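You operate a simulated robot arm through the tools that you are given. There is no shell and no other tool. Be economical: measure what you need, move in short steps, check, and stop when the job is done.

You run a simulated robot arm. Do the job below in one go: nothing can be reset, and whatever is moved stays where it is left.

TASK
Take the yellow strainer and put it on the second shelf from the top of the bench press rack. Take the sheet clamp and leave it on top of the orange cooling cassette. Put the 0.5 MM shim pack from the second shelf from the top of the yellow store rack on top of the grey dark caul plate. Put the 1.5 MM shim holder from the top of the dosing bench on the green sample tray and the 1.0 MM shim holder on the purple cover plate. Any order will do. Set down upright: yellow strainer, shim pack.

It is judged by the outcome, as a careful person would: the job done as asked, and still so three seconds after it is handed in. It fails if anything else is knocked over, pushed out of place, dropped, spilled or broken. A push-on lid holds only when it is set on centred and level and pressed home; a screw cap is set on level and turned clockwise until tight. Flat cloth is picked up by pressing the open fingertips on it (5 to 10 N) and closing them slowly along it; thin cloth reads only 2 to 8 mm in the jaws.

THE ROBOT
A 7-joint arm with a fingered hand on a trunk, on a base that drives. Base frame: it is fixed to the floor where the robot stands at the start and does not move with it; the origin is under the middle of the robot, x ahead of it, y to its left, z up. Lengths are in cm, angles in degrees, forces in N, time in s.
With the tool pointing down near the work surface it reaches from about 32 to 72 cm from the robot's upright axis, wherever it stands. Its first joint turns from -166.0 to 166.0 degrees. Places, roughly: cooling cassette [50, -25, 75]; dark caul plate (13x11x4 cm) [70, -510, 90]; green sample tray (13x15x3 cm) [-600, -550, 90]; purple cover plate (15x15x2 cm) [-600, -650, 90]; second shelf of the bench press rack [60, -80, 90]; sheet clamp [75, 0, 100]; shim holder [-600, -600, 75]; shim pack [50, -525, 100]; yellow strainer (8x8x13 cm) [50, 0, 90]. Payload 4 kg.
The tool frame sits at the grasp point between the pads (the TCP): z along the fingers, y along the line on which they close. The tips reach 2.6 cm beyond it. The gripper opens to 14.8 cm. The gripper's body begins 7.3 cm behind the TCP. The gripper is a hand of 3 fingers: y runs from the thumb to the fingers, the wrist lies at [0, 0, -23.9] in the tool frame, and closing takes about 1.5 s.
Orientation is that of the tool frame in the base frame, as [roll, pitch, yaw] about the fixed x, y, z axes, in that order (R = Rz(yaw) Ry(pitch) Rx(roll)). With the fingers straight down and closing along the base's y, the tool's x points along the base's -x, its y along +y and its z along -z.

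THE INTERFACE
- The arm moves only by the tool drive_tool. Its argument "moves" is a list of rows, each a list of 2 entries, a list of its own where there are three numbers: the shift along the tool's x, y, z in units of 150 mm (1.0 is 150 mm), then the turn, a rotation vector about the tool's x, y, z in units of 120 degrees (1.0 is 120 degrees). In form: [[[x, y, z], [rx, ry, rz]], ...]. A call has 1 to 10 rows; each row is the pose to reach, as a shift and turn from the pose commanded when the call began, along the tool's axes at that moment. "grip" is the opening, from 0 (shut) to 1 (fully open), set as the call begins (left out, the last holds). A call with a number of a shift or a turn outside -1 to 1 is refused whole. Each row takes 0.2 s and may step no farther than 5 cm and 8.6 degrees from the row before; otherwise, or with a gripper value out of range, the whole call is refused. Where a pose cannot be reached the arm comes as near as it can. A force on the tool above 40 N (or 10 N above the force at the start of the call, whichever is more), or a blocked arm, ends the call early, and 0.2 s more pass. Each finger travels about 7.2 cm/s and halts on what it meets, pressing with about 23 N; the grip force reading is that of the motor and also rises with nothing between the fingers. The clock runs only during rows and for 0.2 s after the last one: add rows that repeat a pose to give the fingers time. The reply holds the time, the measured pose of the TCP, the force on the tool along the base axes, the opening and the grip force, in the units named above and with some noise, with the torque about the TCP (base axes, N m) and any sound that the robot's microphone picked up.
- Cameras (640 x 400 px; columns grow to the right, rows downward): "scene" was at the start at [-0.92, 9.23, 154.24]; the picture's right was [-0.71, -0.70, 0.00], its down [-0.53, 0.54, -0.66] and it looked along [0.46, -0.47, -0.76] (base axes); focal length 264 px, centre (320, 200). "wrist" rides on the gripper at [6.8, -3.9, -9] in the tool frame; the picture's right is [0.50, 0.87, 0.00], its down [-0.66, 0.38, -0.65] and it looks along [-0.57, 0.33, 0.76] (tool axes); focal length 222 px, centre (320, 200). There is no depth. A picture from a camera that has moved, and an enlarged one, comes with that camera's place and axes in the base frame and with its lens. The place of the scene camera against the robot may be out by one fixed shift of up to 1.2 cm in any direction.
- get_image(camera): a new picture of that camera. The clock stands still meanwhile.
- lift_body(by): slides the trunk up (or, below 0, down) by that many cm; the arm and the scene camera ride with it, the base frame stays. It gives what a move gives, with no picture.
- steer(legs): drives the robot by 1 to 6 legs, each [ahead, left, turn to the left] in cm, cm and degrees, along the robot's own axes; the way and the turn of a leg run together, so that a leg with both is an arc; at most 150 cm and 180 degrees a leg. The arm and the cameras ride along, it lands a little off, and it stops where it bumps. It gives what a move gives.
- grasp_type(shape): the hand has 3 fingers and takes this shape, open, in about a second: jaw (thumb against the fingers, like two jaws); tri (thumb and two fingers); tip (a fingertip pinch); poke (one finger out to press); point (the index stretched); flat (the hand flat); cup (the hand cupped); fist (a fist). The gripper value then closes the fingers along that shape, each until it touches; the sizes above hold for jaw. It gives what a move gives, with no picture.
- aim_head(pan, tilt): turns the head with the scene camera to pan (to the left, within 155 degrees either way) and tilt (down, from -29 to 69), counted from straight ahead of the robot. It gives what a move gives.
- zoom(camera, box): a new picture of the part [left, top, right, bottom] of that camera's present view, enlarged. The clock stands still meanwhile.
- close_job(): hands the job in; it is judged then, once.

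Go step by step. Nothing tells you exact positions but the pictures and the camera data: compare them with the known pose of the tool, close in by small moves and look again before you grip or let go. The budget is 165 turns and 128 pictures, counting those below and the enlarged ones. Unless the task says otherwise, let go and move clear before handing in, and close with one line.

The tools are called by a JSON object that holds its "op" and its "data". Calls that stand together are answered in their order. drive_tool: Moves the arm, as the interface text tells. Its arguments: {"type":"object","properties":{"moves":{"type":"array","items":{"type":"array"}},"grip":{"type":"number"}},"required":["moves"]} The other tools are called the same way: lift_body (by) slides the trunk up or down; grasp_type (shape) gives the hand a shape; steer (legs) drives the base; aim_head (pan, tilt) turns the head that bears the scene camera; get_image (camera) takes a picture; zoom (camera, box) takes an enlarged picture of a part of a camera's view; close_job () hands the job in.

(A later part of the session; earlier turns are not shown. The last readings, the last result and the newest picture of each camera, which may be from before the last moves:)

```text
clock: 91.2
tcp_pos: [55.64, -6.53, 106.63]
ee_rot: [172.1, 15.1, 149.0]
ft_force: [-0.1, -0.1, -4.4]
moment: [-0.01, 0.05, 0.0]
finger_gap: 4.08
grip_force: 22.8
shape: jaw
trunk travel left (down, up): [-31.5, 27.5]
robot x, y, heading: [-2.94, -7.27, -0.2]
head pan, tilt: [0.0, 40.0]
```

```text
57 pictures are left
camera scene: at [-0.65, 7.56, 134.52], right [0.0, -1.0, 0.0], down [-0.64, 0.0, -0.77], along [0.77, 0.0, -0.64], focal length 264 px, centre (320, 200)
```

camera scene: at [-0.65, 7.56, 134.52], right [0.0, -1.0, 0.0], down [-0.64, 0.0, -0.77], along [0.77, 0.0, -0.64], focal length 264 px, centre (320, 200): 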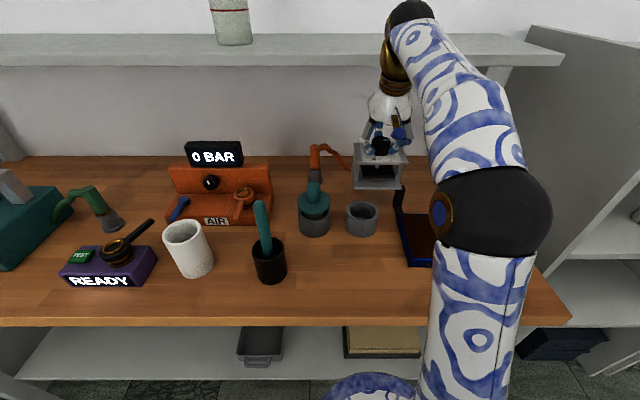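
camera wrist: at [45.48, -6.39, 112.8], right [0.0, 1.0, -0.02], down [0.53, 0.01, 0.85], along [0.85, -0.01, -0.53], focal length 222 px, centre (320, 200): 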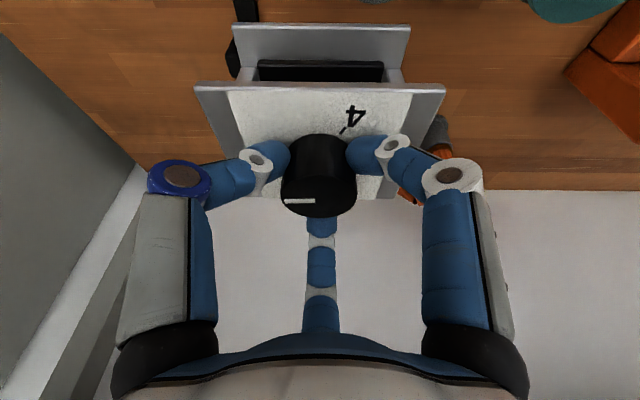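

{"op": "drive_tool", "data": {"moves": [[[-0.02, 0.01, -0.065], [0, 0, 0]], [[0.17, -0.1, -0.13], [0, 0, 0]], [[0.35, -0.2, -0.2], [0, 0, 0]], [[0.53, -0.31, -0.26], [0, 0, 0]], [[0.704, -0.41, -0.32], [0, 0, 0]], [[0.704, -0.41, -0.32], [0, 0, 0]]]}}

{"op": "drive_tool", "data": {"moves": [[[-0.138, -0.24, 0.004], [0, 0, 0]], [[-0.277, -0.48, 0.008], [0, 0, 0]], [[-0.415, -0.722, 0.0125], [0, 0, 0]], [[-0.415, -0.722, 0.0125], [0, 0, 0]]]}}

{"op": "aim_head", "data": {"pan": -10, "tilt": 55}}

{"op": "get_image", "data": {"camera": "scene"}}

{"op": "get_image", "data": {"camera": "wrist"}}

```text
clock: 92.6
tcp_pos: [42.55, -6.56, 107.75]
ee_rot: [172.1, 15.2, 148.9]
ft_force: [-0.1, -0.8, -3.9]
moment: [0.03, 0.05, -0.04]
finger_gap: 4.07
grip_force: 22.2
shape: jaw
trunk travel left (down, up): [-31.5, 27.5]
robot x, y, heading: [-2.62, -7.49, -0.0]
head pan, tilt: [0.0, 40.0]
```

```text
clock: 93.6
tcp_pos: [42.71, -18.99, 107.72]
ee_rot: [172.0, 15.1, 148.8]
ft_force: [-0.3, 0.2, -4.1]
moment: [0.01, 0.01, 0.04]
finger_gap: 4.04
grip_force: 23.4
shape: jaw
trunk travel left (down, up): [-31.5, 27.5]
robot x, y, heading: [-3.03, -7.2, -0.1]
head pan, tilt: [0.0, 40.0]
```

```text
clock: 94.4
tcp_pos: [42.66, -19.05, 107.74]
ee_rot: [171.9, 15.2, 148.8]
ft_force: [0.7, 0.3, -4.0]
moment: [0.02, 0.03, 0.0]
finger_gap: 4.03
grip_force: 23.5
shape: jaw
trunk travel left (down, up): [-31.5, 27.5]
robot x, y, heading: [-2.56, -6.95, 0.0]
head pan, tilt: [-10.0, 55.0]
```

```text
56 pictures are left
camera scene: at [-2.06, 6.3, 132.46], right [-0.18, -0.98, 0.0], down [-0.81, 0.14, -0.57], along [0.56, -0.1, -0.82], focal length 264 px, centre (320, 200)
```

scene: 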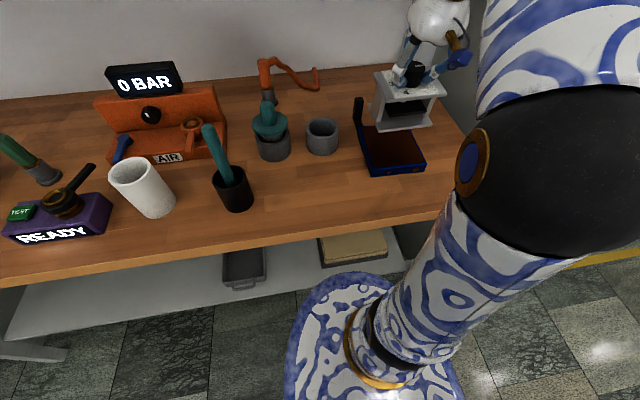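

```text
55 pictures are left
camera wrist: at [32.42, -18.79, 113.87], right [0.0, 1.0, -0.02], down [0.53, 0.01, 0.85], along [0.85, -0.01, -0.53], focal length 222 px, centre (320, 200)
```

wrist: 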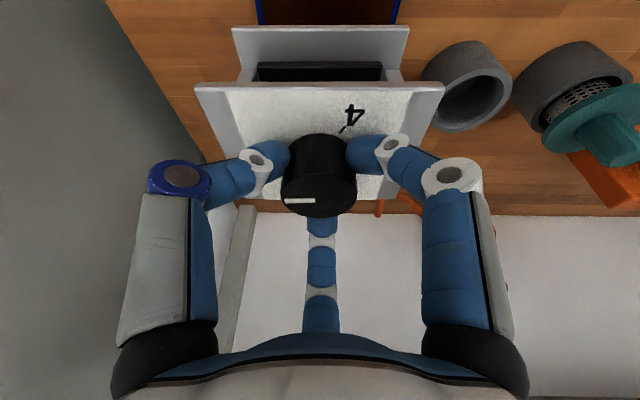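

{"op": "zoom", "data": {"camera": "scene", "box": [330, 60, 490, 190]}}

```text
3.08 times, centred on (410, 125) of scene
camera zoom: at [-2.06, 6.3, 132.46], right [-0.18, -0.98, 0.0], down [-0.81, 0.14, -0.57], along [0.56, -0.1, -0.82], focal length 811 px, centre (43, 431)
```

zoom: 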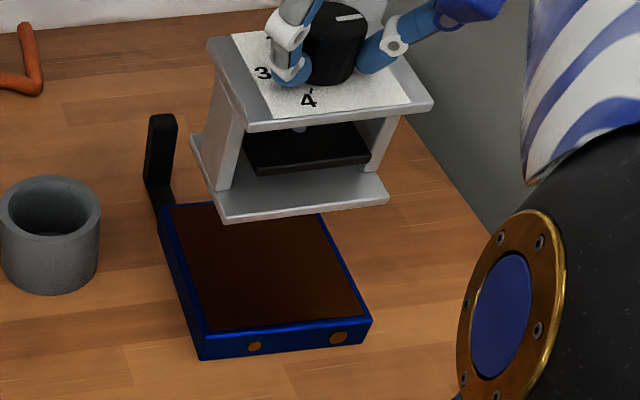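

The cassette centre is at about (42.5,-18.6) and the clamp needs to go 2 cm back and 1 cm left. I shift and lower most of the way.

{"op": "drive_tool", "data": {"moves": [[[0.147, 0.0, -0.04], [0, 0, 0]], [[0.19, -0.02, 0.12], [0, 0, 0]], [[0.234, -0.045, 0.278], [0, 0, 0]], [[0.234, -0.045, 0.278], [0, 0, 0]]]}}

{"op": "zoom", "data": {"camera": "scene", "box": [330, 60, 490, 190]}}

```text
clock: 95.4
tcp_pos: [40.77, -17.93, 102.63]
ee_rot: [171.9, 15.1, 148.8]
ft_force: [0.3, 0.5, -4.6]
moment: [0.01, 0.02, 0.0]
finger_gap: 4.06
grip_force: 23.1
shape: jaw
trunk travel left (down, up): [-31.5, 27.5]
robot x, y, heading: [-3.09, -6.94, -0.1]
head pan, tilt: [-10.0, 55.0]
```

```text
3.08 times, centred on (410, 125) of scene
camera zoom: at [-2.06, 6.3, 132.45], right [-0.18, -0.98, 0.0], down [-0.81, 0.14, -0.57], along [0.56, -0.1, -0.82], focal length 811 px, centre (43, 431)
```

zoom: 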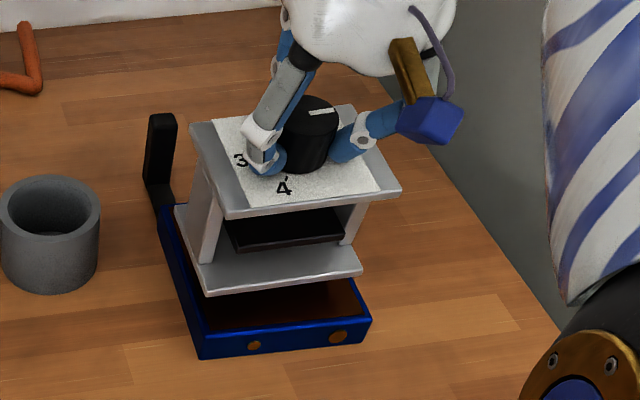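

{"op": "drive_tool", "data": {"moves": [[[0.0175, -0.009, 0.064], [0, 0, 0]], [[0.0175, -0.009, 0.064], [0, 0, 0]]]}}

{"op": "drive_tool", "data": {"moves": [[[0.006, -0.003, 0.02], [0, 0, 0]], [[0.009, -0.0045, 0.032], [0, 0, 0]], [[0.009, -0.0045, 0.032], [0, 0, 0]]]}}

{"op": "zoom", "data": {"camera": "scene", "box": [330, 60, 490, 190]}}

```text
clock: 96.0
tcp_pos: [40.77, -18.0, 101.64]
ee_rot: [172.1, 15.2, 148.9]
ft_force: [0.5, 0.0, -4.2]
moment: [-0.01, 0.02, -0.01]
finger_gap: 4.02
grip_force: 23.2
shape: jaw
trunk travel left (down, up): [-31.5, 27.5]
robot x, y, heading: [-2.92, -7.32, 0.1]
head pan, tilt: [-10.0, 55.0]
```

```text
clock: 96.8
tcp_pos: [40.81, -17.96, 101.04]
ee_rot: [172.0, 15.2, 148.9]
ft_force: [-0.1, 0.0, -5.1]
moment: [-0.02, 0.02, -0.02]
finger_gap: 4.06
grip_force: 22.9
shape: jaw
trunk travel left (down, up): [-31.5, 27.5]
robot x, y, heading: [-2.82, -7.29, 0.1]
head pan, tilt: [-10.0, 55.0]
```

```text
3.08 times, centred on (410, 125) of scene
camera zoom: at [-2.06, 6.3, 132.45], right [-0.18, -0.98, 0.0], down [-0.81, 0.14, -0.57], along [0.56, -0.1, -0.82], focal length 811 px, centre (43, 431)
```

zoom: 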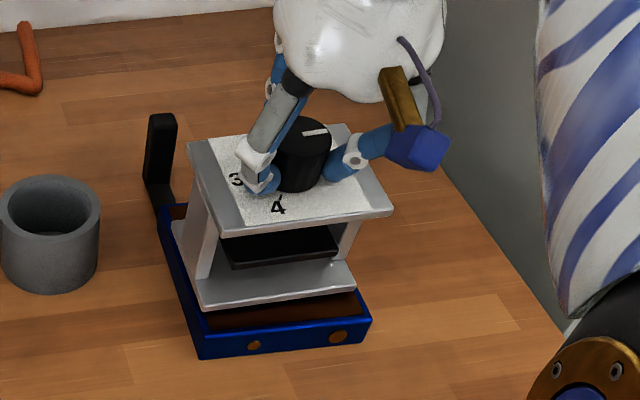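

{"op": "drive_tool", "data": {"moves": [[[-0.067, 0.012, 0.02], [0, 0, 0]], [[-0.058, 0.0075, 0.052], [0, 0, 0]], [[-0.058, 0.0075, 0.052], [0, 0, 0]]]}}

{"op": "drive_tool", "data": {"moves": [[[0.005, -0.003, 0.019], [0, 0, 0]], [[0.005, -0.003, 0.019], [0, 0, 0]]]}}

{"op": "drive_tool", "data": {"moves": [[[0.005, -0.003, 0.019], [0, 0, 0]], [[0.005, -0.003, 0.019], [0, 0, 0]]]}}

```text
clock: 97.6
tcp_pos: [41.72, -18.33, 100.64]
ee_rot: [171.9, 15.2, 148.9]
ft_force: [0.7, -0.5, -1.5]
moment: [0.01, 0.08, -0.03]
finger_gap: 4.04
grip_force: 23.1
shape: jaw
trunk travel left (down, up): [-31.5, 27.5]
robot x, y, heading: [-2.5, -6.91, 0.0]
head pan, tilt: [-10.0, 55.0]
```

```text
clock: 98.2
tcp_pos: [41.69, -18.29, 100.38]
ee_rot: [172.0, 15.3, 148.9]
ft_force: [3.8, -0.5, 8.0]
moment: [0.01, 0.1, 0.01]
finger_gap: 4.04
grip_force: 23.5
shape: jaw
trunk travel left (down, up): [-31.5, 27.5]
robot x, y, heading: [-3.11, -7.12, 0.0]
head pan, tilt: [-10.0, 55.0]
```

```text
clock: 98.8
tcp_pos: [41.6, -18.41, 100.14]
ee_rot: [172.0, 15.4, 148.9]
ft_force: [5.4, -2.0, 23.0]
moment: [-0.09, -0.1, 0.05]
finger_gap: 4.14
grip_force: 23.5
shape: jaw
trunk travel left (down, up): [-31.5, 27.5]
robot x, y, heading: [-2.81, -7.5, -0.3]
head pan, tilt: [-10.0, 55.0]
```

It is down on the cassette. I ease up slightly, open and check.

{"op": "drive_tool", "data": {"moves": [[[-0.006, 0.003, -0.022], [0, 0, 0]], [[-0.006, 0.003, -0.022], [0, 0, 0]]]}}

{"op": "drive_tool", "data": {"moves": [[[0, 0, 0], [0, 0, 0]], [[0, 0, 0], [0, 0, 0]], [[0, 0, 0], [0, 0, 0]]], "grip": 0.42}}

{"op": "drive_tool", "data": {"moves": [[[-0.05, 0.027, -0.19], [0, 0, 0]], [[-0.105, 0.054, -0.38], [0, 0, 0]], [[-0.157, 0.08, -0.573], [0, 0, 0]], [[-0.157, 0.08, -0.573], [0, 0, 0]]]}}

{"op": "zoom", "data": {"camera": "scene", "box": [330, 60, 490, 190]}}

```text
clock: 99.4
tcp_pos: [41.7, -18.31, 100.34]
ee_rot: [172.1, 15.2, 148.8]
ft_force: [2.5, -1.0, 2.8]
moment: [-0.1, 0.07, -0.02]
finger_gap: 4.1
grip_force: 23.1
shape: jaw
trunk travel left (down, up): [-31.5, 27.5]
robot x, y, heading: [-2.69, -7.72, 0.0]
head pan, tilt: [-10.0, 55.0]
```

```text
clock: 100.2
tcp_pos: [41.65, -18.32, 100.25]
ee_rot: [171.9, 15.2, 148.9]
ft_force: [-0.3, -0.3, 0.7]
moment: [0.06, 0.01, 0.01]
finger_gap: 6.14
grip_force: 0.0
shape: jaw
trunk travel left (down, up): [-31.5, 27.5]
robot x, y, heading: [-2.58, -7.46, -0.3]
head pan, tilt: [-10.0, 55.0]
```

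```text
clock: 101.2
tcp_pos: [41.93, -18.25, 109.35]
ee_rot: [172.0, 15.0, 148.8]
ft_force: [0.3, 0.7, 0.2]
moment: [0.0, -0.02, 0.0]
finger_gap: 6.18
grip_force: 0.0
shape: jaw
trunk travel left (down, up): [-31.5, 27.5]
robot x, y, heading: [-2.62, -7.33, -0.1]
head pan, tilt: [-10.0, 55.0]
```

```text
3.08 times, centred on (410, 125) of scene
camera zoom: at [-2.09, 6.31, 132.45], right [-0.18, -0.98, 0.0], down [-0.81, 0.14, -0.57], along [0.56, -0.1, -0.82], focal length 811 px, centre (43, 431)
```

zoom: 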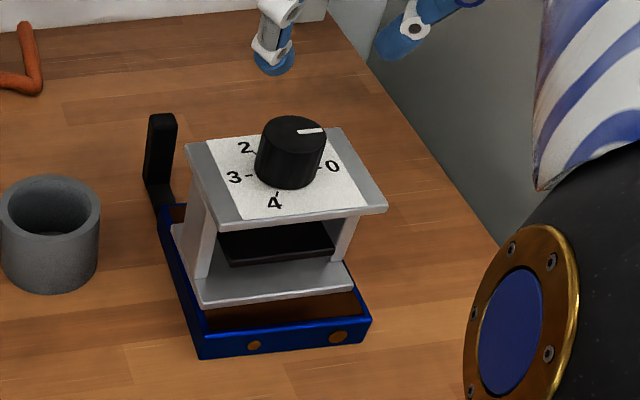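

The clamp rests squarely on the cassette. Now to the yellow store rack, about 5 m to the right: I back off and travel along the aisle.

{"op": "steer", "data": {"legs": [[-60, 0, 0]]}}

{"op": "aim_head", "data": {"pan": -80, "tilt": 15}}

{"op": "get_image", "data": {"camera": "scene"}}

```text
clock: 104.5
tcp_pos: [-17.25, -18.22, 109.39]
ee_rot: [172.0, 15.2, 148.7]
ft_force: [0.4, 0.4, 0.1]
moment: [-0.01, -0.03, 0.01]
finger_gap: 6.19
grip_force: 0.2
shape: jaw
trunk travel left (down, up): [-31.5, 27.5]
robot x, y, heading: [-62.02, -6.6, -0.3]
head pan, tilt: [-10.0, 55.0]
```

```text
clock: 105.9
tcp_pos: [-17.27, -18.26, 109.4]
ee_rot: [172.0, 15.1, 148.6]
ft_force: [-0.5, -0.6, 0.3]
moment: [0.01, -0.01, 0.01]
finger_gap: 6.17
grip_force: 0.1
shape: jaw
trunk travel left (down, up): [-31.5, 27.5]
robot x, y, heading: [-61.9, -7.19, -0.2]
head pan, tilt: [-80.0, 15.0]
```

```text
50 pictures are left
camera scene: at [-66.54, -1.38, 138.47], right [-0.99, -0.17, 0.0], down [-0.04, 0.26, -0.97], along [0.16, -0.95, -0.26], focal length 264 px, centre (320, 200)
```

scene: 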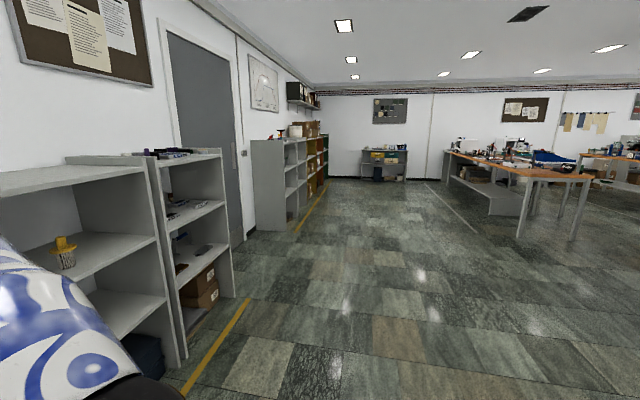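

The aisle is clear. I go 480 cm to the right.

{"op": "steer", "data": {"legs": [[0, -150, 0], [0, -150, 0], [0, -150, 0], [0, -40, 0]]}}

{"op": "aim_head", "data": {"pan": -15, "tilt": 25}}

{"op": "get_image", "data": {"camera": "scene"}}

```text
clock: 129.4
tcp_pos: [-24.17, -506.04, 109.33]
ee_rot: [172.0, 15.3, 147.7]
ft_force: [-0.9, 0.1, 0.2]
moment: [0.02, 0.01, -0.05]
finger_gap: 6.17
grip_force: 0.1
shape: jaw
trunk travel left (down, up): [-31.5, 27.5]
robot x, y, heading: [-68.42, -494.04, -1.4]
head pan, tilt: [-80.0, 15.0]
```

```text
clock: 130.7
tcp_pos: [-24.24, -506.04, 109.4]
ee_rot: [172.0, 15.3, 147.7]
ft_force: [-0.1, -0.3, -1.0]
moment: [-0.02, -0.01, -0.02]
finger_gap: 6.19
grip_force: 0.0
shape: jaw
trunk travel left (down, up): [-31.5, 27.5]
robot x, y, heading: [-68.5, -493.46, -1.5]
head pan, tilt: [-15.0, 25.0]
```

```text
49 pictures are left
camera scene: at [-65.88, -481.59, 136.85], right [-0.28, -0.96, 0.0], down [-0.41, 0.12, -0.91], along [0.87, -0.26, -0.42], focal length 264 px, centre (320, 200)
```

scene: 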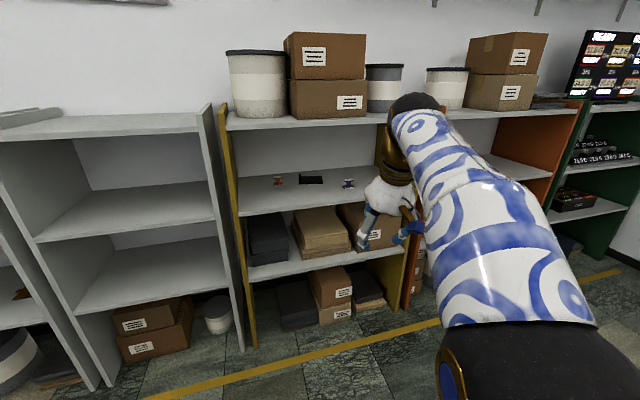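

The yellow rack is ahead; its second shelf holds small packs and a dark plate. I zoom in.

{"op": "zoom", "data": {"camera": "scene", "box": [220, 120, 412, 240]}}

{"op": "aim_head", "data": {"pan": -5, "tilt": 30}}

{"op": "get_image", "data": {"camera": "wrist"}}

```text
3.33 times, centred on (316, 180) of scene
camera zoom: at [-65.88, -481.59, 136.85], right [-0.28, -0.96, 0.0], down [-0.41, 0.12, -0.91], along [0.87, -0.26, -0.42], focal length 879 px, centre (333, 267)
```

zoom: 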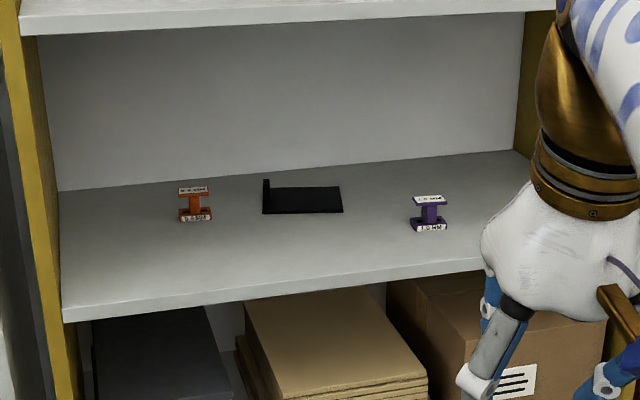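

```text
clock: 131.5
tcp_pos: [-24.28, -506.0, 109.44]
ee_rot: [172.1, 15.3, 147.7]
ft_force: [-0.5, 0.3, 0.0]
moment: [-0.04, -0.01, 0.02]
finger_gap: 6.2
grip_force: 0.2
shape: jaw
trunk travel left (down, up): [-31.5, 27.5]
robot x, y, heading: [-68.84, -493.84, -1.2]
head pan, tilt: [-5.0, 30.0]
```

```text
47 pictures are left
camera wrist: at [-34.47, -505.59, 115.57], right [0.02, 1.0, -0.02], down [0.53, 0.0, 0.85], along [0.85, -0.03, -0.53], focal length 222 px, centre (320, 200)
```

wrist: 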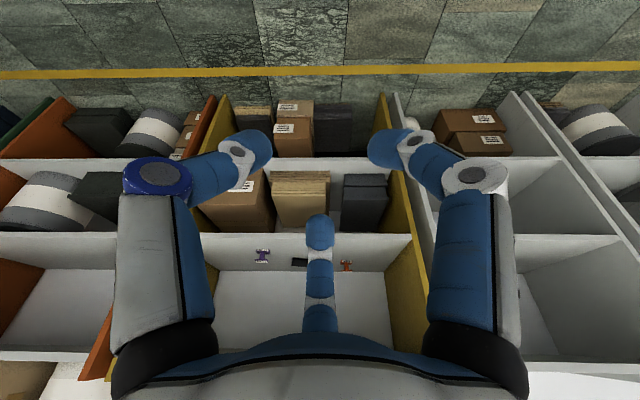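

{"op": "aim_head", "data": {"pan": -15, "tilt": 25}}

{"op": "zoom", "data": {"camera": "scene", "box": [264, 168, 360, 198]}}

```text
clock: 132.2
tcp_pos: [-24.19, -506.01, 109.33]
ee_rot: [172.0, 15.3, 147.7]
ft_force: [0.5, 0.1, 0.3]
moment: [0.01, 0.0, -0.02]
finger_gap: 6.19
grip_force: 0.1
shape: jaw
trunk travel left (down, up): [-31.5, 27.5]
robot x, y, heading: [-68.12, -493.83, -1.2]
head pan, tilt: [-15.0, 25.0]
```

```text
6.67 times, centred on (312, 183) of scene
camera zoom: at [-65.87, -481.58, 136.85], right [-0.28, -0.96, 0.0], down [-0.41, 0.12, -0.91], along [0.87, -0.25, -0.42], focal length 1758 px, centre (373, 313)
```

zoom: 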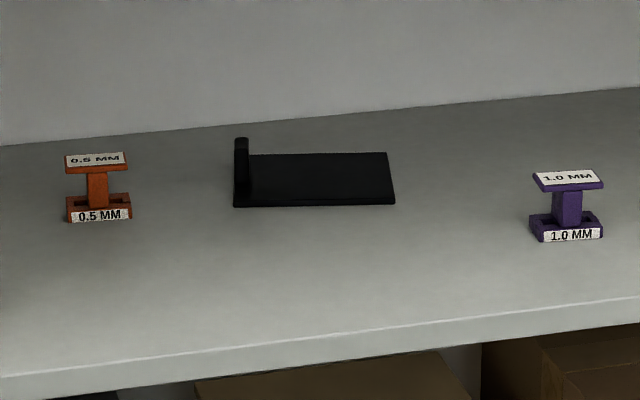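

The orange pack on the left is labelled 0.5 MM; the dark plate with a tab lies beside it, roughly (66,-514). Shelf z≈85, board above ≈120. I lower the trunk and drive nearer.

{"op": "lift_body", "data": {"by": -8}}

{"op": "steer", "data": {"legs": [[42, 5, 1.3]]}}

{"op": "aim_head", "data": {"pan": -8, "tilt": 25}}

{"op": "get_image", "data": {"camera": "scene"}}

{"op": "get_image", "data": {"camera": "wrist"}}

```text
clock: 133.3
tcp_pos: [-24.26, -506.08, 101.41]
ee_rot: [172.0, 15.2, 147.7]
ft_force: [0.2, -0.5, 1.1]
moment: [0.0, 0.0, -0.01]
finger_gap: 6.18
grip_force: 0.0
shape: jaw
trunk travel left (down, up): [-23.5, 35.5]
robot x, y, heading: [-68.79, -493.59, -1.3]
head pan, tilt: [-15.0, 25.0]
```

```text
clock: 135.9
tcp_pos: [17.9, -500.39, 101.41]
ee_rot: [172.0, 15.1, 149.0]
ft_force: [0.3, 0.7, 0.3]
moment: [0.0, -0.01, -0.01]
finger_gap: 6.18
grip_force: 0.0
shape: jaw
trunk travel left (down, up): [-23.5, 35.5]
robot x, y, heading: [-26.3, -489.24, -0.4]
head pan, tilt: [-15.0, 25.0]
```

```text
clock: 136.6
tcp_pos: [17.85, -500.58, 101.35]
ee_rot: [172.0, 15.1, 149.0]
ft_force: [-0.2, -0.1, -0.1]
moment: [-0.01, 0.05, 0.0]
finger_gap: 6.18
grip_force: 0.0
shape: jaw
trunk travel left (down, up): [-23.5, 35.5]
robot x, y, heading: [-26.73, -489.58, -0.2]
head pan, tilt: [-8.0, 25.0]
```

```text
45 pictures are left
camera scene: at [-24.0, -475.89, 128.85], right [-0.14, -0.99, 0.0], down [-0.42, 0.06, -0.91], along [0.9, -0.13, -0.42], focal length 264 px, centre (320, 200)
```

scene: 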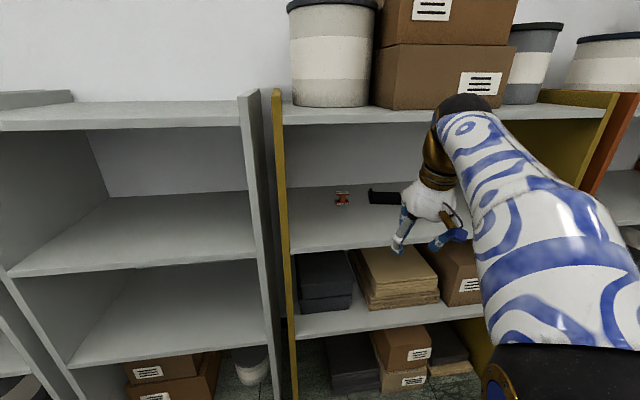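

```text
44 pictures are left
camera wrist: at [7.66, -500.36, 107.57], right [0.0, 1.0, -0.02], down [0.53, 0.01, 0.85], along [0.85, -0.01, -0.53], focal length 222 px, centre (320, 200)
```

wrist: 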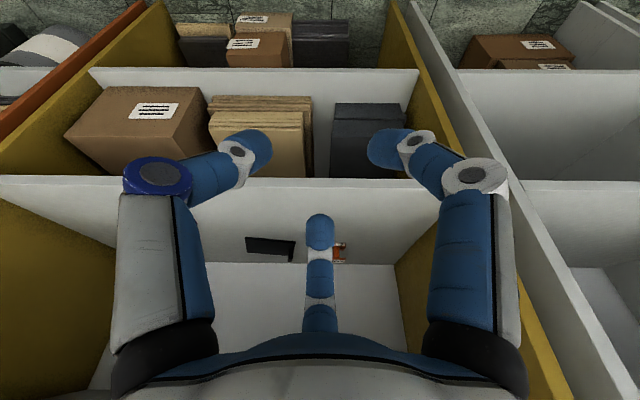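

Pack at about (66,-496.5), plate near (67,-514). I back off, roll the hand so that two fingers can pass beside the pack and one stays behind it, and extend the arm.

{"op": "steer", "data": {"legs": [[-22, 0, 0]]}}

{"op": "drive_tool", "data": {"moves": [[[0, 0, 0], [0, 0, -0.0625]], [[0, 0, 0], [0, 0, -0.125]], [[0, 0, 0], [0, 0, -0.1875]], [[0, 0, 0], [0, 0, -0.25]], [[0, 0, 0], [0, 0, -0.3125]], [[0, 0, 0], [0, 0, -0.375]], [[0, 0, 0], [0, 0, -0.4375]], [[0, 0, 0], [0, 0, -0.5]], [[0, 0, 0], [0, 0, -0.5]]], "grip": 0.6}}

```text
clock: 138.3
tcp_pos: [-4.27, -500.35, 101.32]
ee_rot: [172.0, 15.3, 148.9]
ft_force: [-0.7, -0.3, -0.6]
moment: [0.0, 0.0, 0.0]
finger_gap: 6.19
grip_force: 0.0
shape: jaw
trunk travel left (down, up): [-23.5, 35.5]
robot x, y, heading: [-48.67, -489.24, -0.2]
head pan, tilt: [-8.0, 25.0]
```

```text
clock: 140.3
tcp_pos: [-4.34, -500.4, 101.29]
ee_rot: [-170.5, 14.3, -148.8]
ft_force: [0.6, -0.9, -0.3]
moment: [0.04, 0.03, -0.01]
finger_gap: 8.82
grip_force: 0.1
shape: jaw
trunk travel left (down, up): [-23.5, 35.5]
robot x, y, heading: [-48.96, -489.19, -0.2]
head pan, tilt: [-8.0, 25.0]
```

{"op": "drive_tool", "data": {"moves": [[[-0.177, 0.003, 0.185], [0, 0, 0]], [[-0.355, 0.006, 0.37], [0, 0, 0]], [[-0.532, 0.009, 0.555], [0, 0, 0]], [[-0.532, 0.009, 0.555], [0, 0, 0]]]}}

{"op": "drive_tool", "data": {"moves": [[[-0.162, 0.011, 0.166], [0, 0, 0]], [[-0.325, 0.022, 0.331], [0, 0, 0]], [[-0.487, 0.034, 0.497], [0, 0, 0]], [[-0.487, 0.034, 0.497], [0, 0, 0]]]}}

```text
clock: 141.3
tcp_pos: [4.75, -496.35, 95.15]
ee_rot: [-170.6, 14.3, -148.8]
ft_force: [0.0, 0.2, -0.2]
moment: [0.0, 0.0, 0.0]
finger_gap: 8.83
grip_force: 0.0
shape: jaw
trunk travel left (down, up): [-23.5, 35.5]
robot x, y, heading: [-48.88, -489.14, -0.2]
head pan, tilt: [-8.0, 25.0]
```

```text
clock: 142.3
tcp_pos: [12.86, -492.36, 89.83]
ee_rot: [-170.6, 14.3, -148.8]
ft_force: [-0.1, 0.4, 0.5]
moment: [0.0, 0.0, -0.01]
finger_gap: 8.81
grip_force: 0.0
shape: jaw
trunk travel left (down, up): [-23.5, 35.5]
robot x, y, heading: [-49.02, -489.16, -0.0]
head pan, tilt: [-8.0, 25.0]
```

{"op": "steer", "data": {"legs": [[0, -4.2, 0], [16, 0, 0]]}}

{"op": "get_image", "data": {"camera": "wrist"}}

{"op": "get_image", "data": {"camera": "scene"}}

```text
clock: 144.2
tcp_pos: [28.73, -496.55, 89.93]
ee_rot: [-170.5, 14.2, -148.8]
ft_force: [-0.1, 0.3, 0.3]
moment: [0.01, 0.0, 0.0]
finger_gap: 8.81
grip_force: 0.0
shape: jaw
trunk travel left (down, up): [-23.5, 35.5]
robot x, y, heading: [-33.0, -493.4, 0.0]
head pan, tilt: [-8.0, 25.0]
```

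```text
43 pictures are left
camera wrist: at [22.22, -503.11, 97.38], right [-0.83, 0.5, -0.26], down [0.17, 0.67, 0.73], along [0.54, 0.56, -0.64], focal length 222 px, centre (320, 200)
```

wrist: 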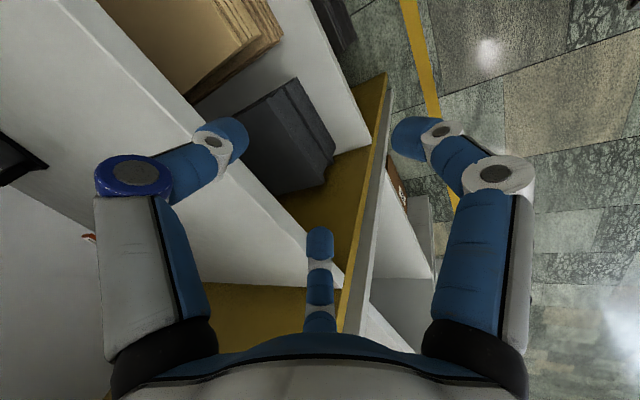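

```text
42 pictures are left
camera scene: at [-30.24, -480.02, 128.85], right [-0.14, -0.99, 0.0], down [-0.42, 0.06, -0.91], along [0.9, -0.13, -0.42], focal length 264 px, centre (320, 200)
```

scene: 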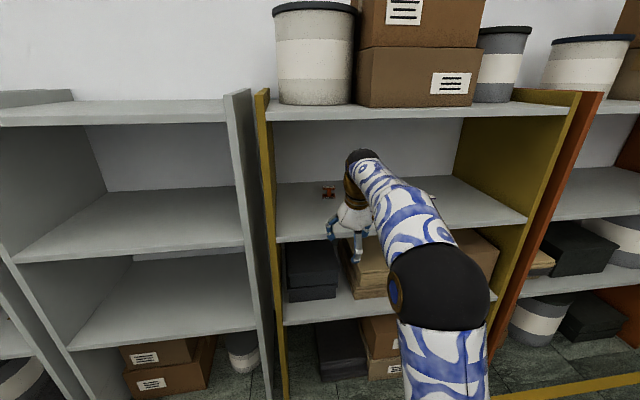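

{"op": "zoom", "data": {"camera": "scene", "box": [310, 170, 358, 200]}}

```text
13.33 times, centred on (334, 185) of scene
camera zoom: at [-30.24, -480.02, 128.85], right [-0.14, -0.99, 0.0], down [-0.42, 0.06, -0.91], along [0.9, -0.13, -0.42], focal length 3516 px, centre (133, 400)
```

zoom: 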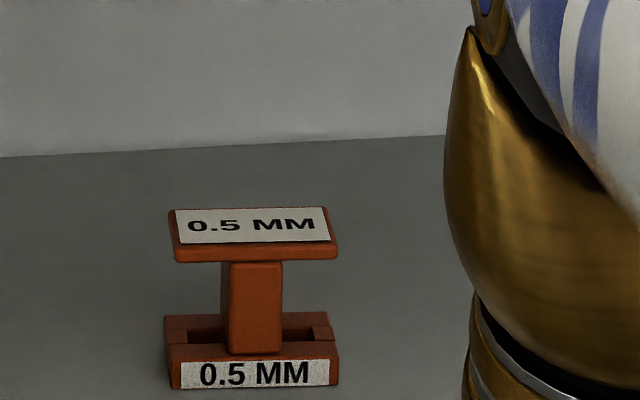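

The label clearly reads 0.5 MM. I roll the hand 30° more so one finger faces left and the other two can straddle the pack front and back, then enter to the left of the pack.

{"op": "drive_tool", "data": {"moves": [[[0, 0, 0], [0, 0, -0.0625]], [[0, 0, 0], [0, 0, -0.125]], [[0, 0, 0], [0, 0, -0.1875]], [[0, 0, 0], [0, 0, -0.25]], [[0, 0, 0], [0, 0, -0.25]]], "grip": 0.46}}

{"op": "steer", "data": {"legs": [[0, 6, 0], [27, 0, 0]]}}

{"op": "get_image", "data": {"camera": "scene"}}

{"op": "get_image", "data": {"camera": "wrist"}}

```text
clock: 145.4
tcp_pos: [28.82, -496.63, 89.91]
ee_rot: [-164.7, 7.6, -118.8]
ft_force: [-0.6, -0.4, -0.7]
moment: [0.0, -0.01, -0.05]
finger_gap: 6.83
grip_force: 0.1
shape: jaw
trunk travel left (down, up): [-23.5, 35.5]
robot x, y, heading: [-33.02, -493.56, 0.2]
head pan, tilt: [-8.0, 25.0]
```

```text
clock: 147.9
tcp_pos: [56.09, -490.82, 89.98]
ee_rot: [-164.8, 7.6, -118.9]
ft_force: [0.0, 1.0, -0.1]
moment: [-0.03, 0.03, -0.01]
finger_gap: 6.85
grip_force: 0.1
shape: jaw
trunk travel left (down, up): [-23.5, 35.5]
robot x, y, heading: [-5.86, -487.63, -0.2]
head pan, tilt: [-8.0, 25.0]
```

```text
40 pictures are left
camera scene: at [-2.97, -474.17, 128.85], right [-0.14, -0.99, 0.0], down [-0.42, 0.06, -0.91], along [0.9, -0.13, -0.42], focal length 264 px, centre (320, 200)
```

scene: 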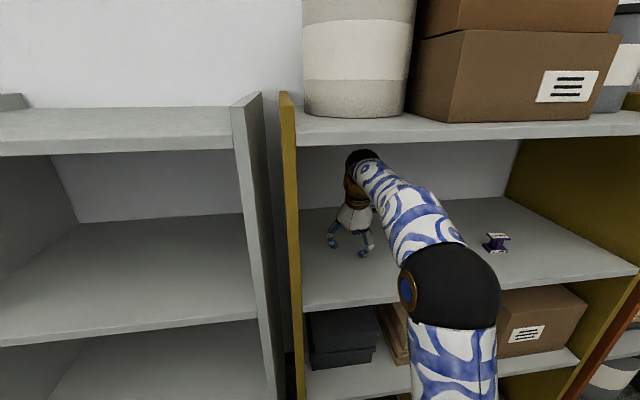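

```text
39 pictures are left
camera wrist: at [53.25, -498.37, 98.51], right [-0.96, 0.0, -0.29], down [-0.19, 0.77, 0.61], along [0.22, 0.64, -0.73], focal length 222 px, centre (320, 200)
```

wrist: 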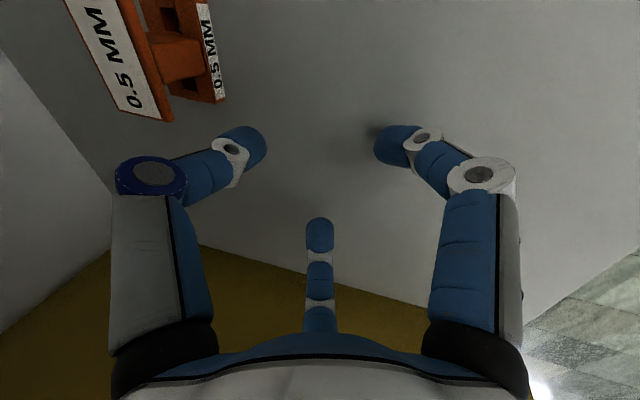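

The wrist view puts the pack at x 64–67.4, y centre −496.7. I drive 9 cm deeper beside it.

{"op": "steer", "data": {"legs": [[9, 0.7, 0]]}}

{"op": "get_image", "data": {"camera": "wrist"}}

```text
clock: 149.0
tcp_pos: [65.21, -490.25, 89.98]
ee_rot: [-164.8, 7.6, -119.1]
ft_force: [0.7, -0.2, 0.2]
moment: [-0.02, -0.03, 0.03]
finger_gap: 6.85
grip_force: 0.1
shape: jaw
trunk travel left (down, up): [-23.5, 35.5]
robot x, y, heading: [3.64, -486.62, -0.3]
head pan, tilt: [-8.0, 25.0]
```

```text
38 pictures are left
camera wrist: at [62.31, -497.78, 98.51], right [-0.96, 0.0, -0.29], down [-0.19, 0.77, 0.61], along [0.23, 0.64, -0.73], focal length 222 px, centre (320, 200)
```

wrist: 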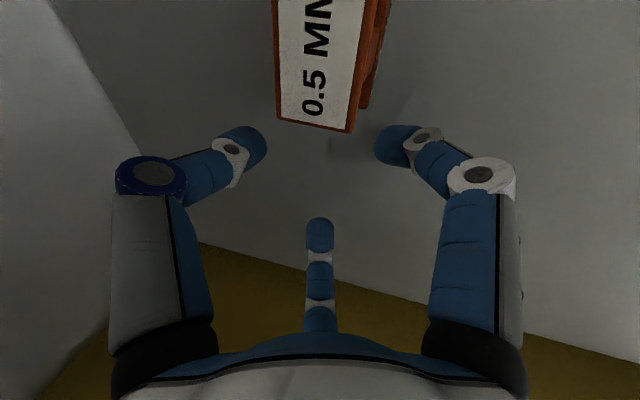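

The pack lies right between the two fingers. I slide the hand right onto it.

{"op": "drive_tool", "data": {"moves": [[[0.11, -0.06, 0.01], [0, 0, 0]], [[0.22, -0.12, 0.02], [0, 0, 0]], [[0.336, -0.184, 0.031], [0, 0, 0]], [[0.336, -0.184, 0.031], [0, 0, 0]]]}}

{"op": "get_image", "data": {"camera": "wrist"}}

```text
clock: 150.0
tcp_pos: [65.01, -495.9, 89.61]
ee_rot: [-164.6, 7.7, -119.1]
ft_force: [-1.1, 0.9, 2.4]
moment: [-0.05, 0.09, -0.02]
finger_gap: 6.79
grip_force: 0.1
shape: jaw
trunk travel left (down, up): [-23.5, 35.5]
robot x, y, heading: [3.64, -487.34, -0.4]
head pan, tilt: [-8.0, 25.0]
```

```text
37 pictures are left
camera wrist: at [62.25, -503.53, 98.17], right [-0.96, 0.0, -0.29], down [-0.19, 0.77, 0.61], along [0.23, 0.64, -0.73], focal length 222 px, centre (320, 200)
```

wrist: 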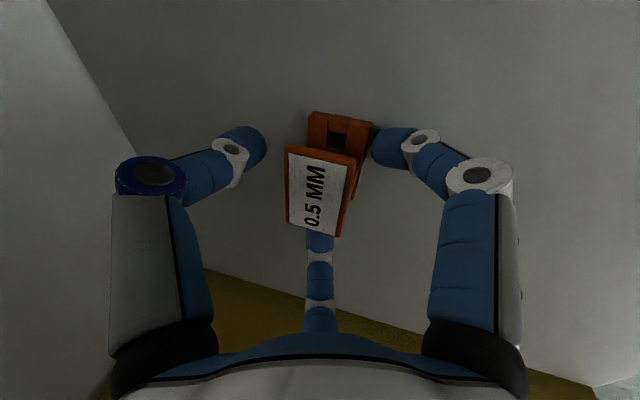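

Centred well. I close the fingers.

{"op": "drive_tool", "data": {"moves": [[[0, 0, 0], [0, 0, 0]], [[0, 0, 0], [0, 0, 0]], [[0, 0, 0], [0, 0, 0]], [[0, 0, 0], [0, 0, 0]], [[0, 0, 0], [0, 0, 0]], [[0, 0, 0], [0, 0, 0]]], "grip": 0}}

{"op": "get_image", "data": {"camera": "wrist"}}

```text
clock: 151.4
tcp_pos: [65.05, -495.93, 89.51]
ee_rot: [-164.6, 7.8, -119.0]
ft_force: [1.1, 3.9, 7.6]
moment: [0.3, 0.14, -0.04]
finger_gap: 2.78
grip_force: 23.6
shape: jaw
trunk travel left (down, up): [-23.5, 35.5]
robot x, y, heading: [3.48, -487.37, -0.4]
head pan, tilt: [-8.0, 25.0]
```

```text
36 pictures are left
camera wrist: at [62.23, -503.46, 98.19], right [-0.96, 0.0, -0.29], down [-0.19, 0.77, 0.61], along [0.23, 0.64, -0.73], focal length 222 px, centre (320, 200)
```

wrist: 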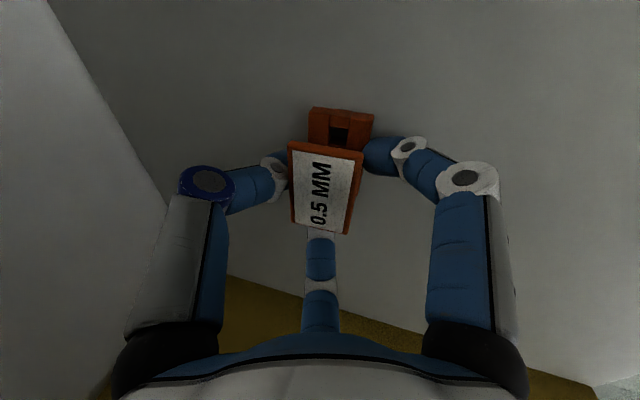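

Held. I lift 2 cm.

{"op": "drive_tool", "data": {"moves": [[[-0.006, -0.012, -0.042], [0, 0, 0]], [[-0.012, -0.024, -0.085], [0, 0, 0]], [[-0.0176, -0.035, -0.128], [0, 0, 0]], [[-0.0176, -0.035, -0.128], [0, 0, 0]]]}}

{"op": "get_image", "data": {"camera": "wrist"}}

{"op": "get_image", "data": {"camera": "scene"}}

```text
clock: 152.4
tcp_pos: [65.15, -496.0, 91.45]
ee_rot: [-164.6, 7.6, -119.1]
ft_force: [0.1, -0.3, -1.8]
moment: [0.02, 0.03, 0.02]
finger_gap: 2.48
grip_force: 22.9
shape: jaw
trunk travel left (down, up): [-23.5, 35.5]
robot x, y, heading: [3.32, -487.37, -0.2]
head pan, tilt: [-8.0, 25.0]
```

```text
35 pictures are left
camera wrist: at [62.34, -503.67, 100.09], right [-0.96, 0.0, -0.29], down [-0.19, 0.77, 0.61], along [0.22, 0.64, -0.73], focal length 222 px, centre (320, 200)
```

wrist: 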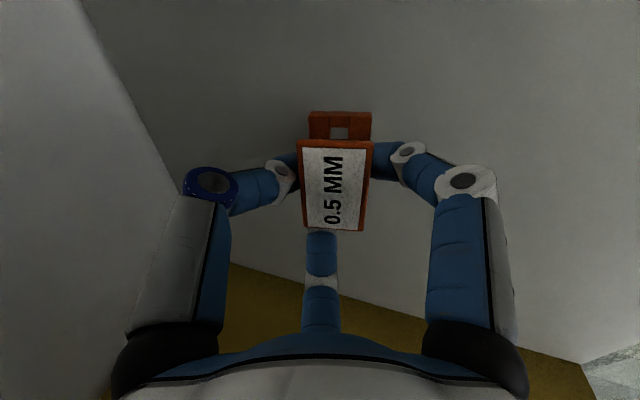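

```text
34 pictures are left
camera scene: at [6.15, -473.51, 128.85], right [-0.14, -0.99, 0.0], down [-0.42, 0.06, -0.91], along [0.9, -0.13, -0.42], focal length 264 px, centre (320, 200)
```

scene: 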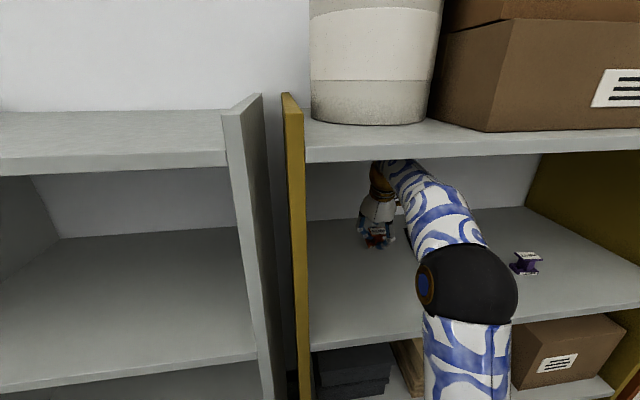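

It's held. I back out of the shelf, shift right and look at the plate.

{"op": "steer", "data": {"legs": [[-30, 0, 0], [0, -18, 0]]}}

{"op": "get_image", "data": {"camera": "scene"}}

```text
clock: 155.6
tcp_pos: [35.32, -514.07, 91.32]
ee_rot: [-164.7, 7.7, -119.2]
ft_force: [0.2, -0.3, -1.8]
moment: [0.01, 0.01, 0.01]
finger_gap: 2.44
grip_force: 23.2
shape: jaw
trunk travel left (down, up): [-23.5, 35.5]
robot x, y, heading: [-26.52, -504.84, -0.4]
head pan, tilt: [-8.0, 25.0]
```

```text
33 pictures are left
camera scene: at [-23.67, -491.48, 128.85], right [-0.15, -0.99, 0.0], down [-0.42, 0.06, -0.91], along [0.9, -0.13, -0.42], focal length 264 px, centre (320, 200)
```

scene: 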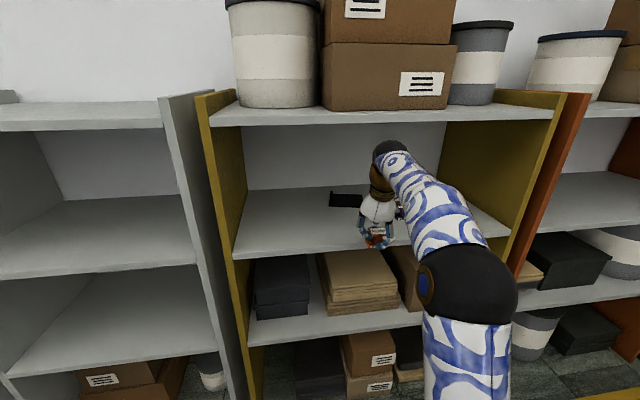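

{"op": "zoom", "data": {"camera": "scene", "box": [316, 175, 412, 255]}}

```text
5.00 times, centred on (364, 215) of scene
camera zoom: at [-23.67, -491.48, 128.85], right [-0.15, -0.99, 0.0], down [-0.42, 0.06, -0.91], along [0.9, -0.13, -0.42], focal length 1318 px, centre (100, 125)
```

zoom: 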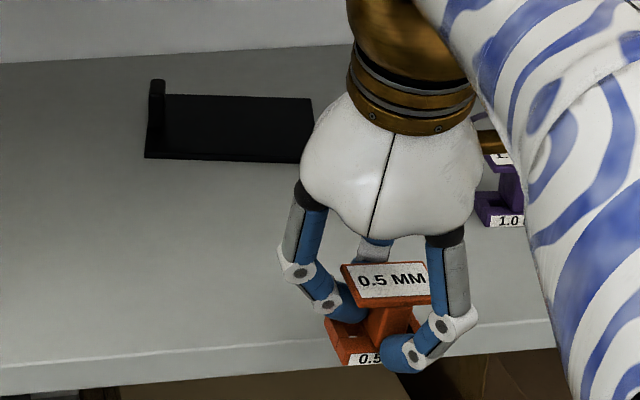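

The plate's centre is at about (66,-514), top z≈86.3, with its tab at the left rear. The pack leans about 15° toward me in the grip; I raise slightly and drive in over the plate.

{"op": "drive_tool", "data": {"moves": [[[-0.007, -0.014, -0.048], [0, 0, 0]], [[-0.007, -0.014, -0.048], [0, 0, 0]]]}}

{"op": "steer", "data": {"legs": [[30, -0.3, 0]]}}

{"op": "get_image", "data": {"camera": "wrist"}}

{"op": "zoom", "data": {"camera": "scene", "box": [300, 130, 428, 260]}}

```text
clock: 156.2
tcp_pos: [35.32, -514.23, 92.27]
ee_rot: [-164.6, 7.6, -119.1]
ft_force: [-0.4, 0.4, -1.3]
moment: [0.01, 0.0, 0.01]
finger_gap: 2.45
grip_force: 22.7
shape: jaw
trunk travel left (down, up): [-23.5, 35.5]
robot x, y, heading: [-26.28, -504.77, -0.3]
head pan, tilt: [-8.0, 25.0]
```

```text
clock: 158.2
tcp_pos: [65.4, -514.35, 92.27]
ee_rot: [-164.6, 7.8, -119.0]
ft_force: [0.4, 0.1, -1.6]
moment: [0.02, -0.05, 0.01]
finger_gap: 2.48
grip_force: 22.9
shape: jaw
trunk travel left (down, up): [-23.5, 35.5]
robot x, y, heading: [3.56, -505.5, -0.3]
head pan, tilt: [-8.0, 25.0]
```

```text
31 pictures are left
camera wrist: at [62.6, -522.05, 100.87], right [-0.96, 0.0, -0.29], down [-0.19, 0.77, 0.61], along [0.22, 0.64, -0.73], focal length 222 px, centre (320, 200)
```

wrist: 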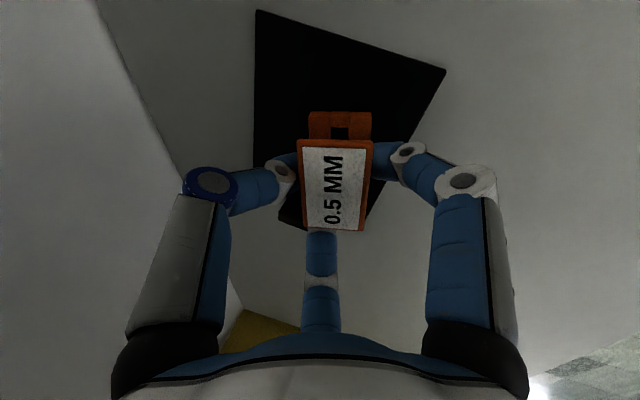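

```text
3.08 times, centred on (364, 195) of scene
camera zoom: at [6.34, -491.92, 128.85], right [-0.14, -0.99, 0.0], down [-0.42, 0.06, -0.91], along [0.9, -0.13, -0.42], focal length 811 px, centre (185, 215)
```

zoom: 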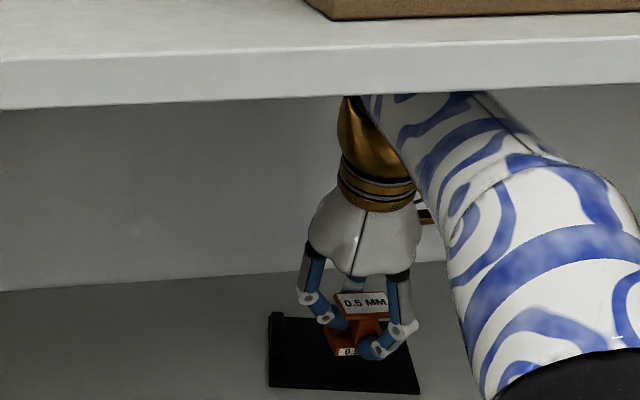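

The pack is over the plate. I lower a little while levelling it.

{"op": "drive_tool", "data": {"moves": [[[0.004, 0.008, 0.03], [-0.029, 0.0166, 0]], [[0.006, 0.012, 0.045], [-0.058, 0.033, -0.001]], [[0.008, 0.0156, 0.0574], [-0.08, 0.0455, -0.0013]], [[0.008, 0.0156, 0.0574], [-0.08, 0.0455, -0.0013]]]}}

{"op": "zoom", "data": {"camera": "scene", "box": [340, 210, 404, 260]}}

```text
clock: 159.2
tcp_pos: [65.22, -514.27, 91.43]
ee_rot: [-174.4, 2.2, -119.9]
ft_force: [0.1, 0.1, -2.3]
moment: [0.02, 0.01, 0.0]
finger_gap: 2.48
grip_force: 23.2
shape: jaw
trunk travel left (down, up): [-23.5, 35.5]
robot x, y, heading: [3.77, -505.36, -0.4]
head pan, tilt: [-8.0, 25.0]
```

```text
8.00 times, centred on (372, 235) of scene
camera zoom: at [6.36, -491.92, 128.85], right [-0.14, -0.99, 0.0], down [-0.42, 0.06, -0.91], along [0.9, -0.13, -0.42], focal length 2110 px, centre (-96, -80)
```

zoom: 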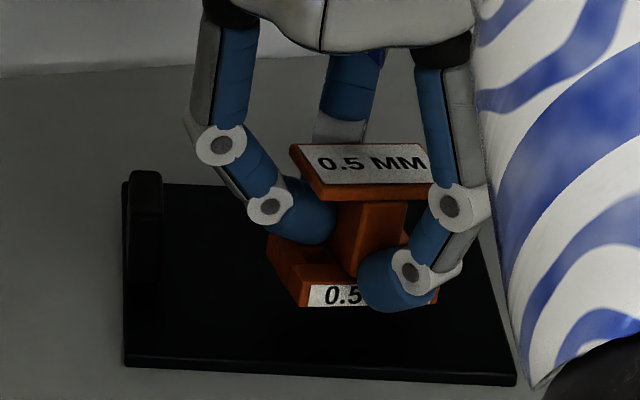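

{"op": "drive_tool", "data": {"moves": [[[0.001, 0.002, 0.02], [0, 0, 0]], [[0.001, 0.002, 0.02], [0, 0, 0]]]}}

{"op": "drive_tool", "data": {"moves": [[[0.001, 0.002, 0.02], [0, 0, 0]], [[0.001, 0.002, 0.02], [0, 0, 0]]]}}

{"op": "drive_tool", "data": {"moves": [[[0.001, 0.002, 0.02], [0, 0, 0]], [[0.001, 0.002, 0.02], [0, 0, 0]]]}}

```text
clock: 159.8
tcp_pos: [65.31, -514.49, 91.02]
ee_rot: [-174.3, 2.3, -119.9]
ft_force: [-0.3, 0.5, -1.7]
moment: [0.02, 0.0, 0.01]
finger_gap: 2.51
grip_force: 22.5
shape: jaw
trunk travel left (down, up): [-23.5, 35.5]
robot x, y, heading: [3.62, -505.38, -0.1]
head pan, tilt: [-8.0, 25.0]
```

```text
clock: 160.4
tcp_pos: [65.45, -514.47, 90.71]
ee_rot: [-174.3, 2.2, -119.9]
ft_force: [-0.2, -0.4, -1.3]
moment: [0.03, -0.02, 0.02]
finger_gap: 2.48
grip_force: 23.4
shape: jaw
trunk travel left (down, up): [-23.5, 35.5]
robot x, y, heading: [3.76, -505.4, -0.4]
head pan, tilt: [-8.0, 25.0]
```

```text
clock: 161.0
tcp_pos: [65.34, -514.49, 90.45]
ee_rot: [-174.5, 2.3, -119.8]
ft_force: [-1.1, 0.1, -2.3]
moment: [0.02, 0.02, -0.01]
finger_gap: 2.47
grip_force: 22.9
shape: jaw
trunk travel left (down, up): [-23.5, 35.5]
robot x, y, heading: [3.44, -505.3, -0.1]
head pan, tilt: [-8.0, 25.0]
```

{"op": "drive_tool", "data": {"moves": [[[0.001, 0.002, 0.02], [0, 0, 0]], [[0.001, 0.002, 0.02], [0, 0, 0]]]}}

{"op": "drive_tool", "data": {"moves": [[[0.001, 0.002, 0.02], [0, 0, 0]], [[0.001, 0.002, 0.02], [0, 0, 0]]]}}

{"op": "drive_tool", "data": {"moves": [[[0.001, 0.002, 0.02], [0, 0, 0]], [[0.001, 0.002, 0.02], [0, 0, 0]]]}}

{"op": "zoom", "data": {"camera": "scene", "box": [340, 210, 404, 260]}}

```text
clock: 161.6
tcp_pos: [65.35, -514.4, 90.21]
ee_rot: [-174.3, 2.3, -120.0]
ft_force: [-0.5, 0.9, 1.8]
moment: [-0.04, -0.06, 0.0]
finger_gap: 2.46
grip_force: 22.6
shape: jaw
trunk travel left (down, up): [-23.5, 35.5]
robot x, y, heading: [3.49, -505.51, -0.2]
head pan, tilt: [-8.0, 25.0]
```

```text
clock: 162.2
tcp_pos: [65.36, -514.33, 89.96]
ee_rot: [-174.2, 2.3, -120.0]
ft_force: [4.2, 1.0, 16.3]
moment: [-0.21, 0.04, 0.02]
finger_gap: 2.49
grip_force: 23.3
shape: jaw
trunk travel left (down, up): [-23.5, 35.5]
robot x, y, heading: [3.77, -505.03, -0.2]
head pan, tilt: [-8.0, 25.0]
```

```text
clock: 162.8
tcp_pos: [65.29, -514.32, 89.75]
ee_rot: [-174.0, 2.3, -119.8]
ft_force: [5.9, 1.6, 36.3]
moment: [-0.43, 0.15, 0.06]
finger_gap: 2.66
grip_force: 23.1
shape: jaw
trunk travel left (down, up): [-23.5, 35.5]
robot x, y, heading: [3.65, -505.33, -0.1]
head pan, tilt: [-8.0, 25.0]
```

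```text
8.00 times, centred on (372, 235) of scene
camera zoom: at [6.12, -491.85, 128.89], right [-0.14, -0.99, 0.0], down [-0.42, 0.06, -0.91], along [0.9, -0.13, -0.42], focal length 2110 px, centre (-96, -80)
```

zoom: 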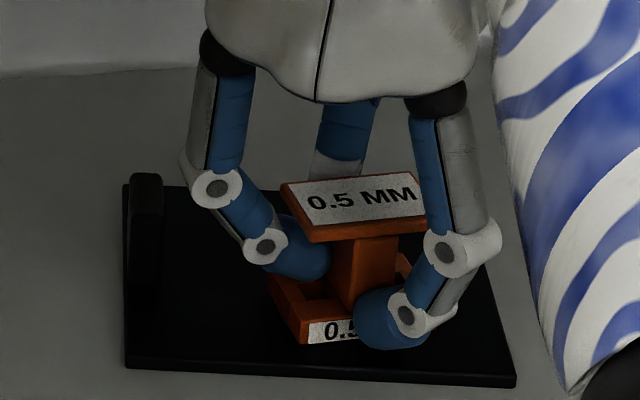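

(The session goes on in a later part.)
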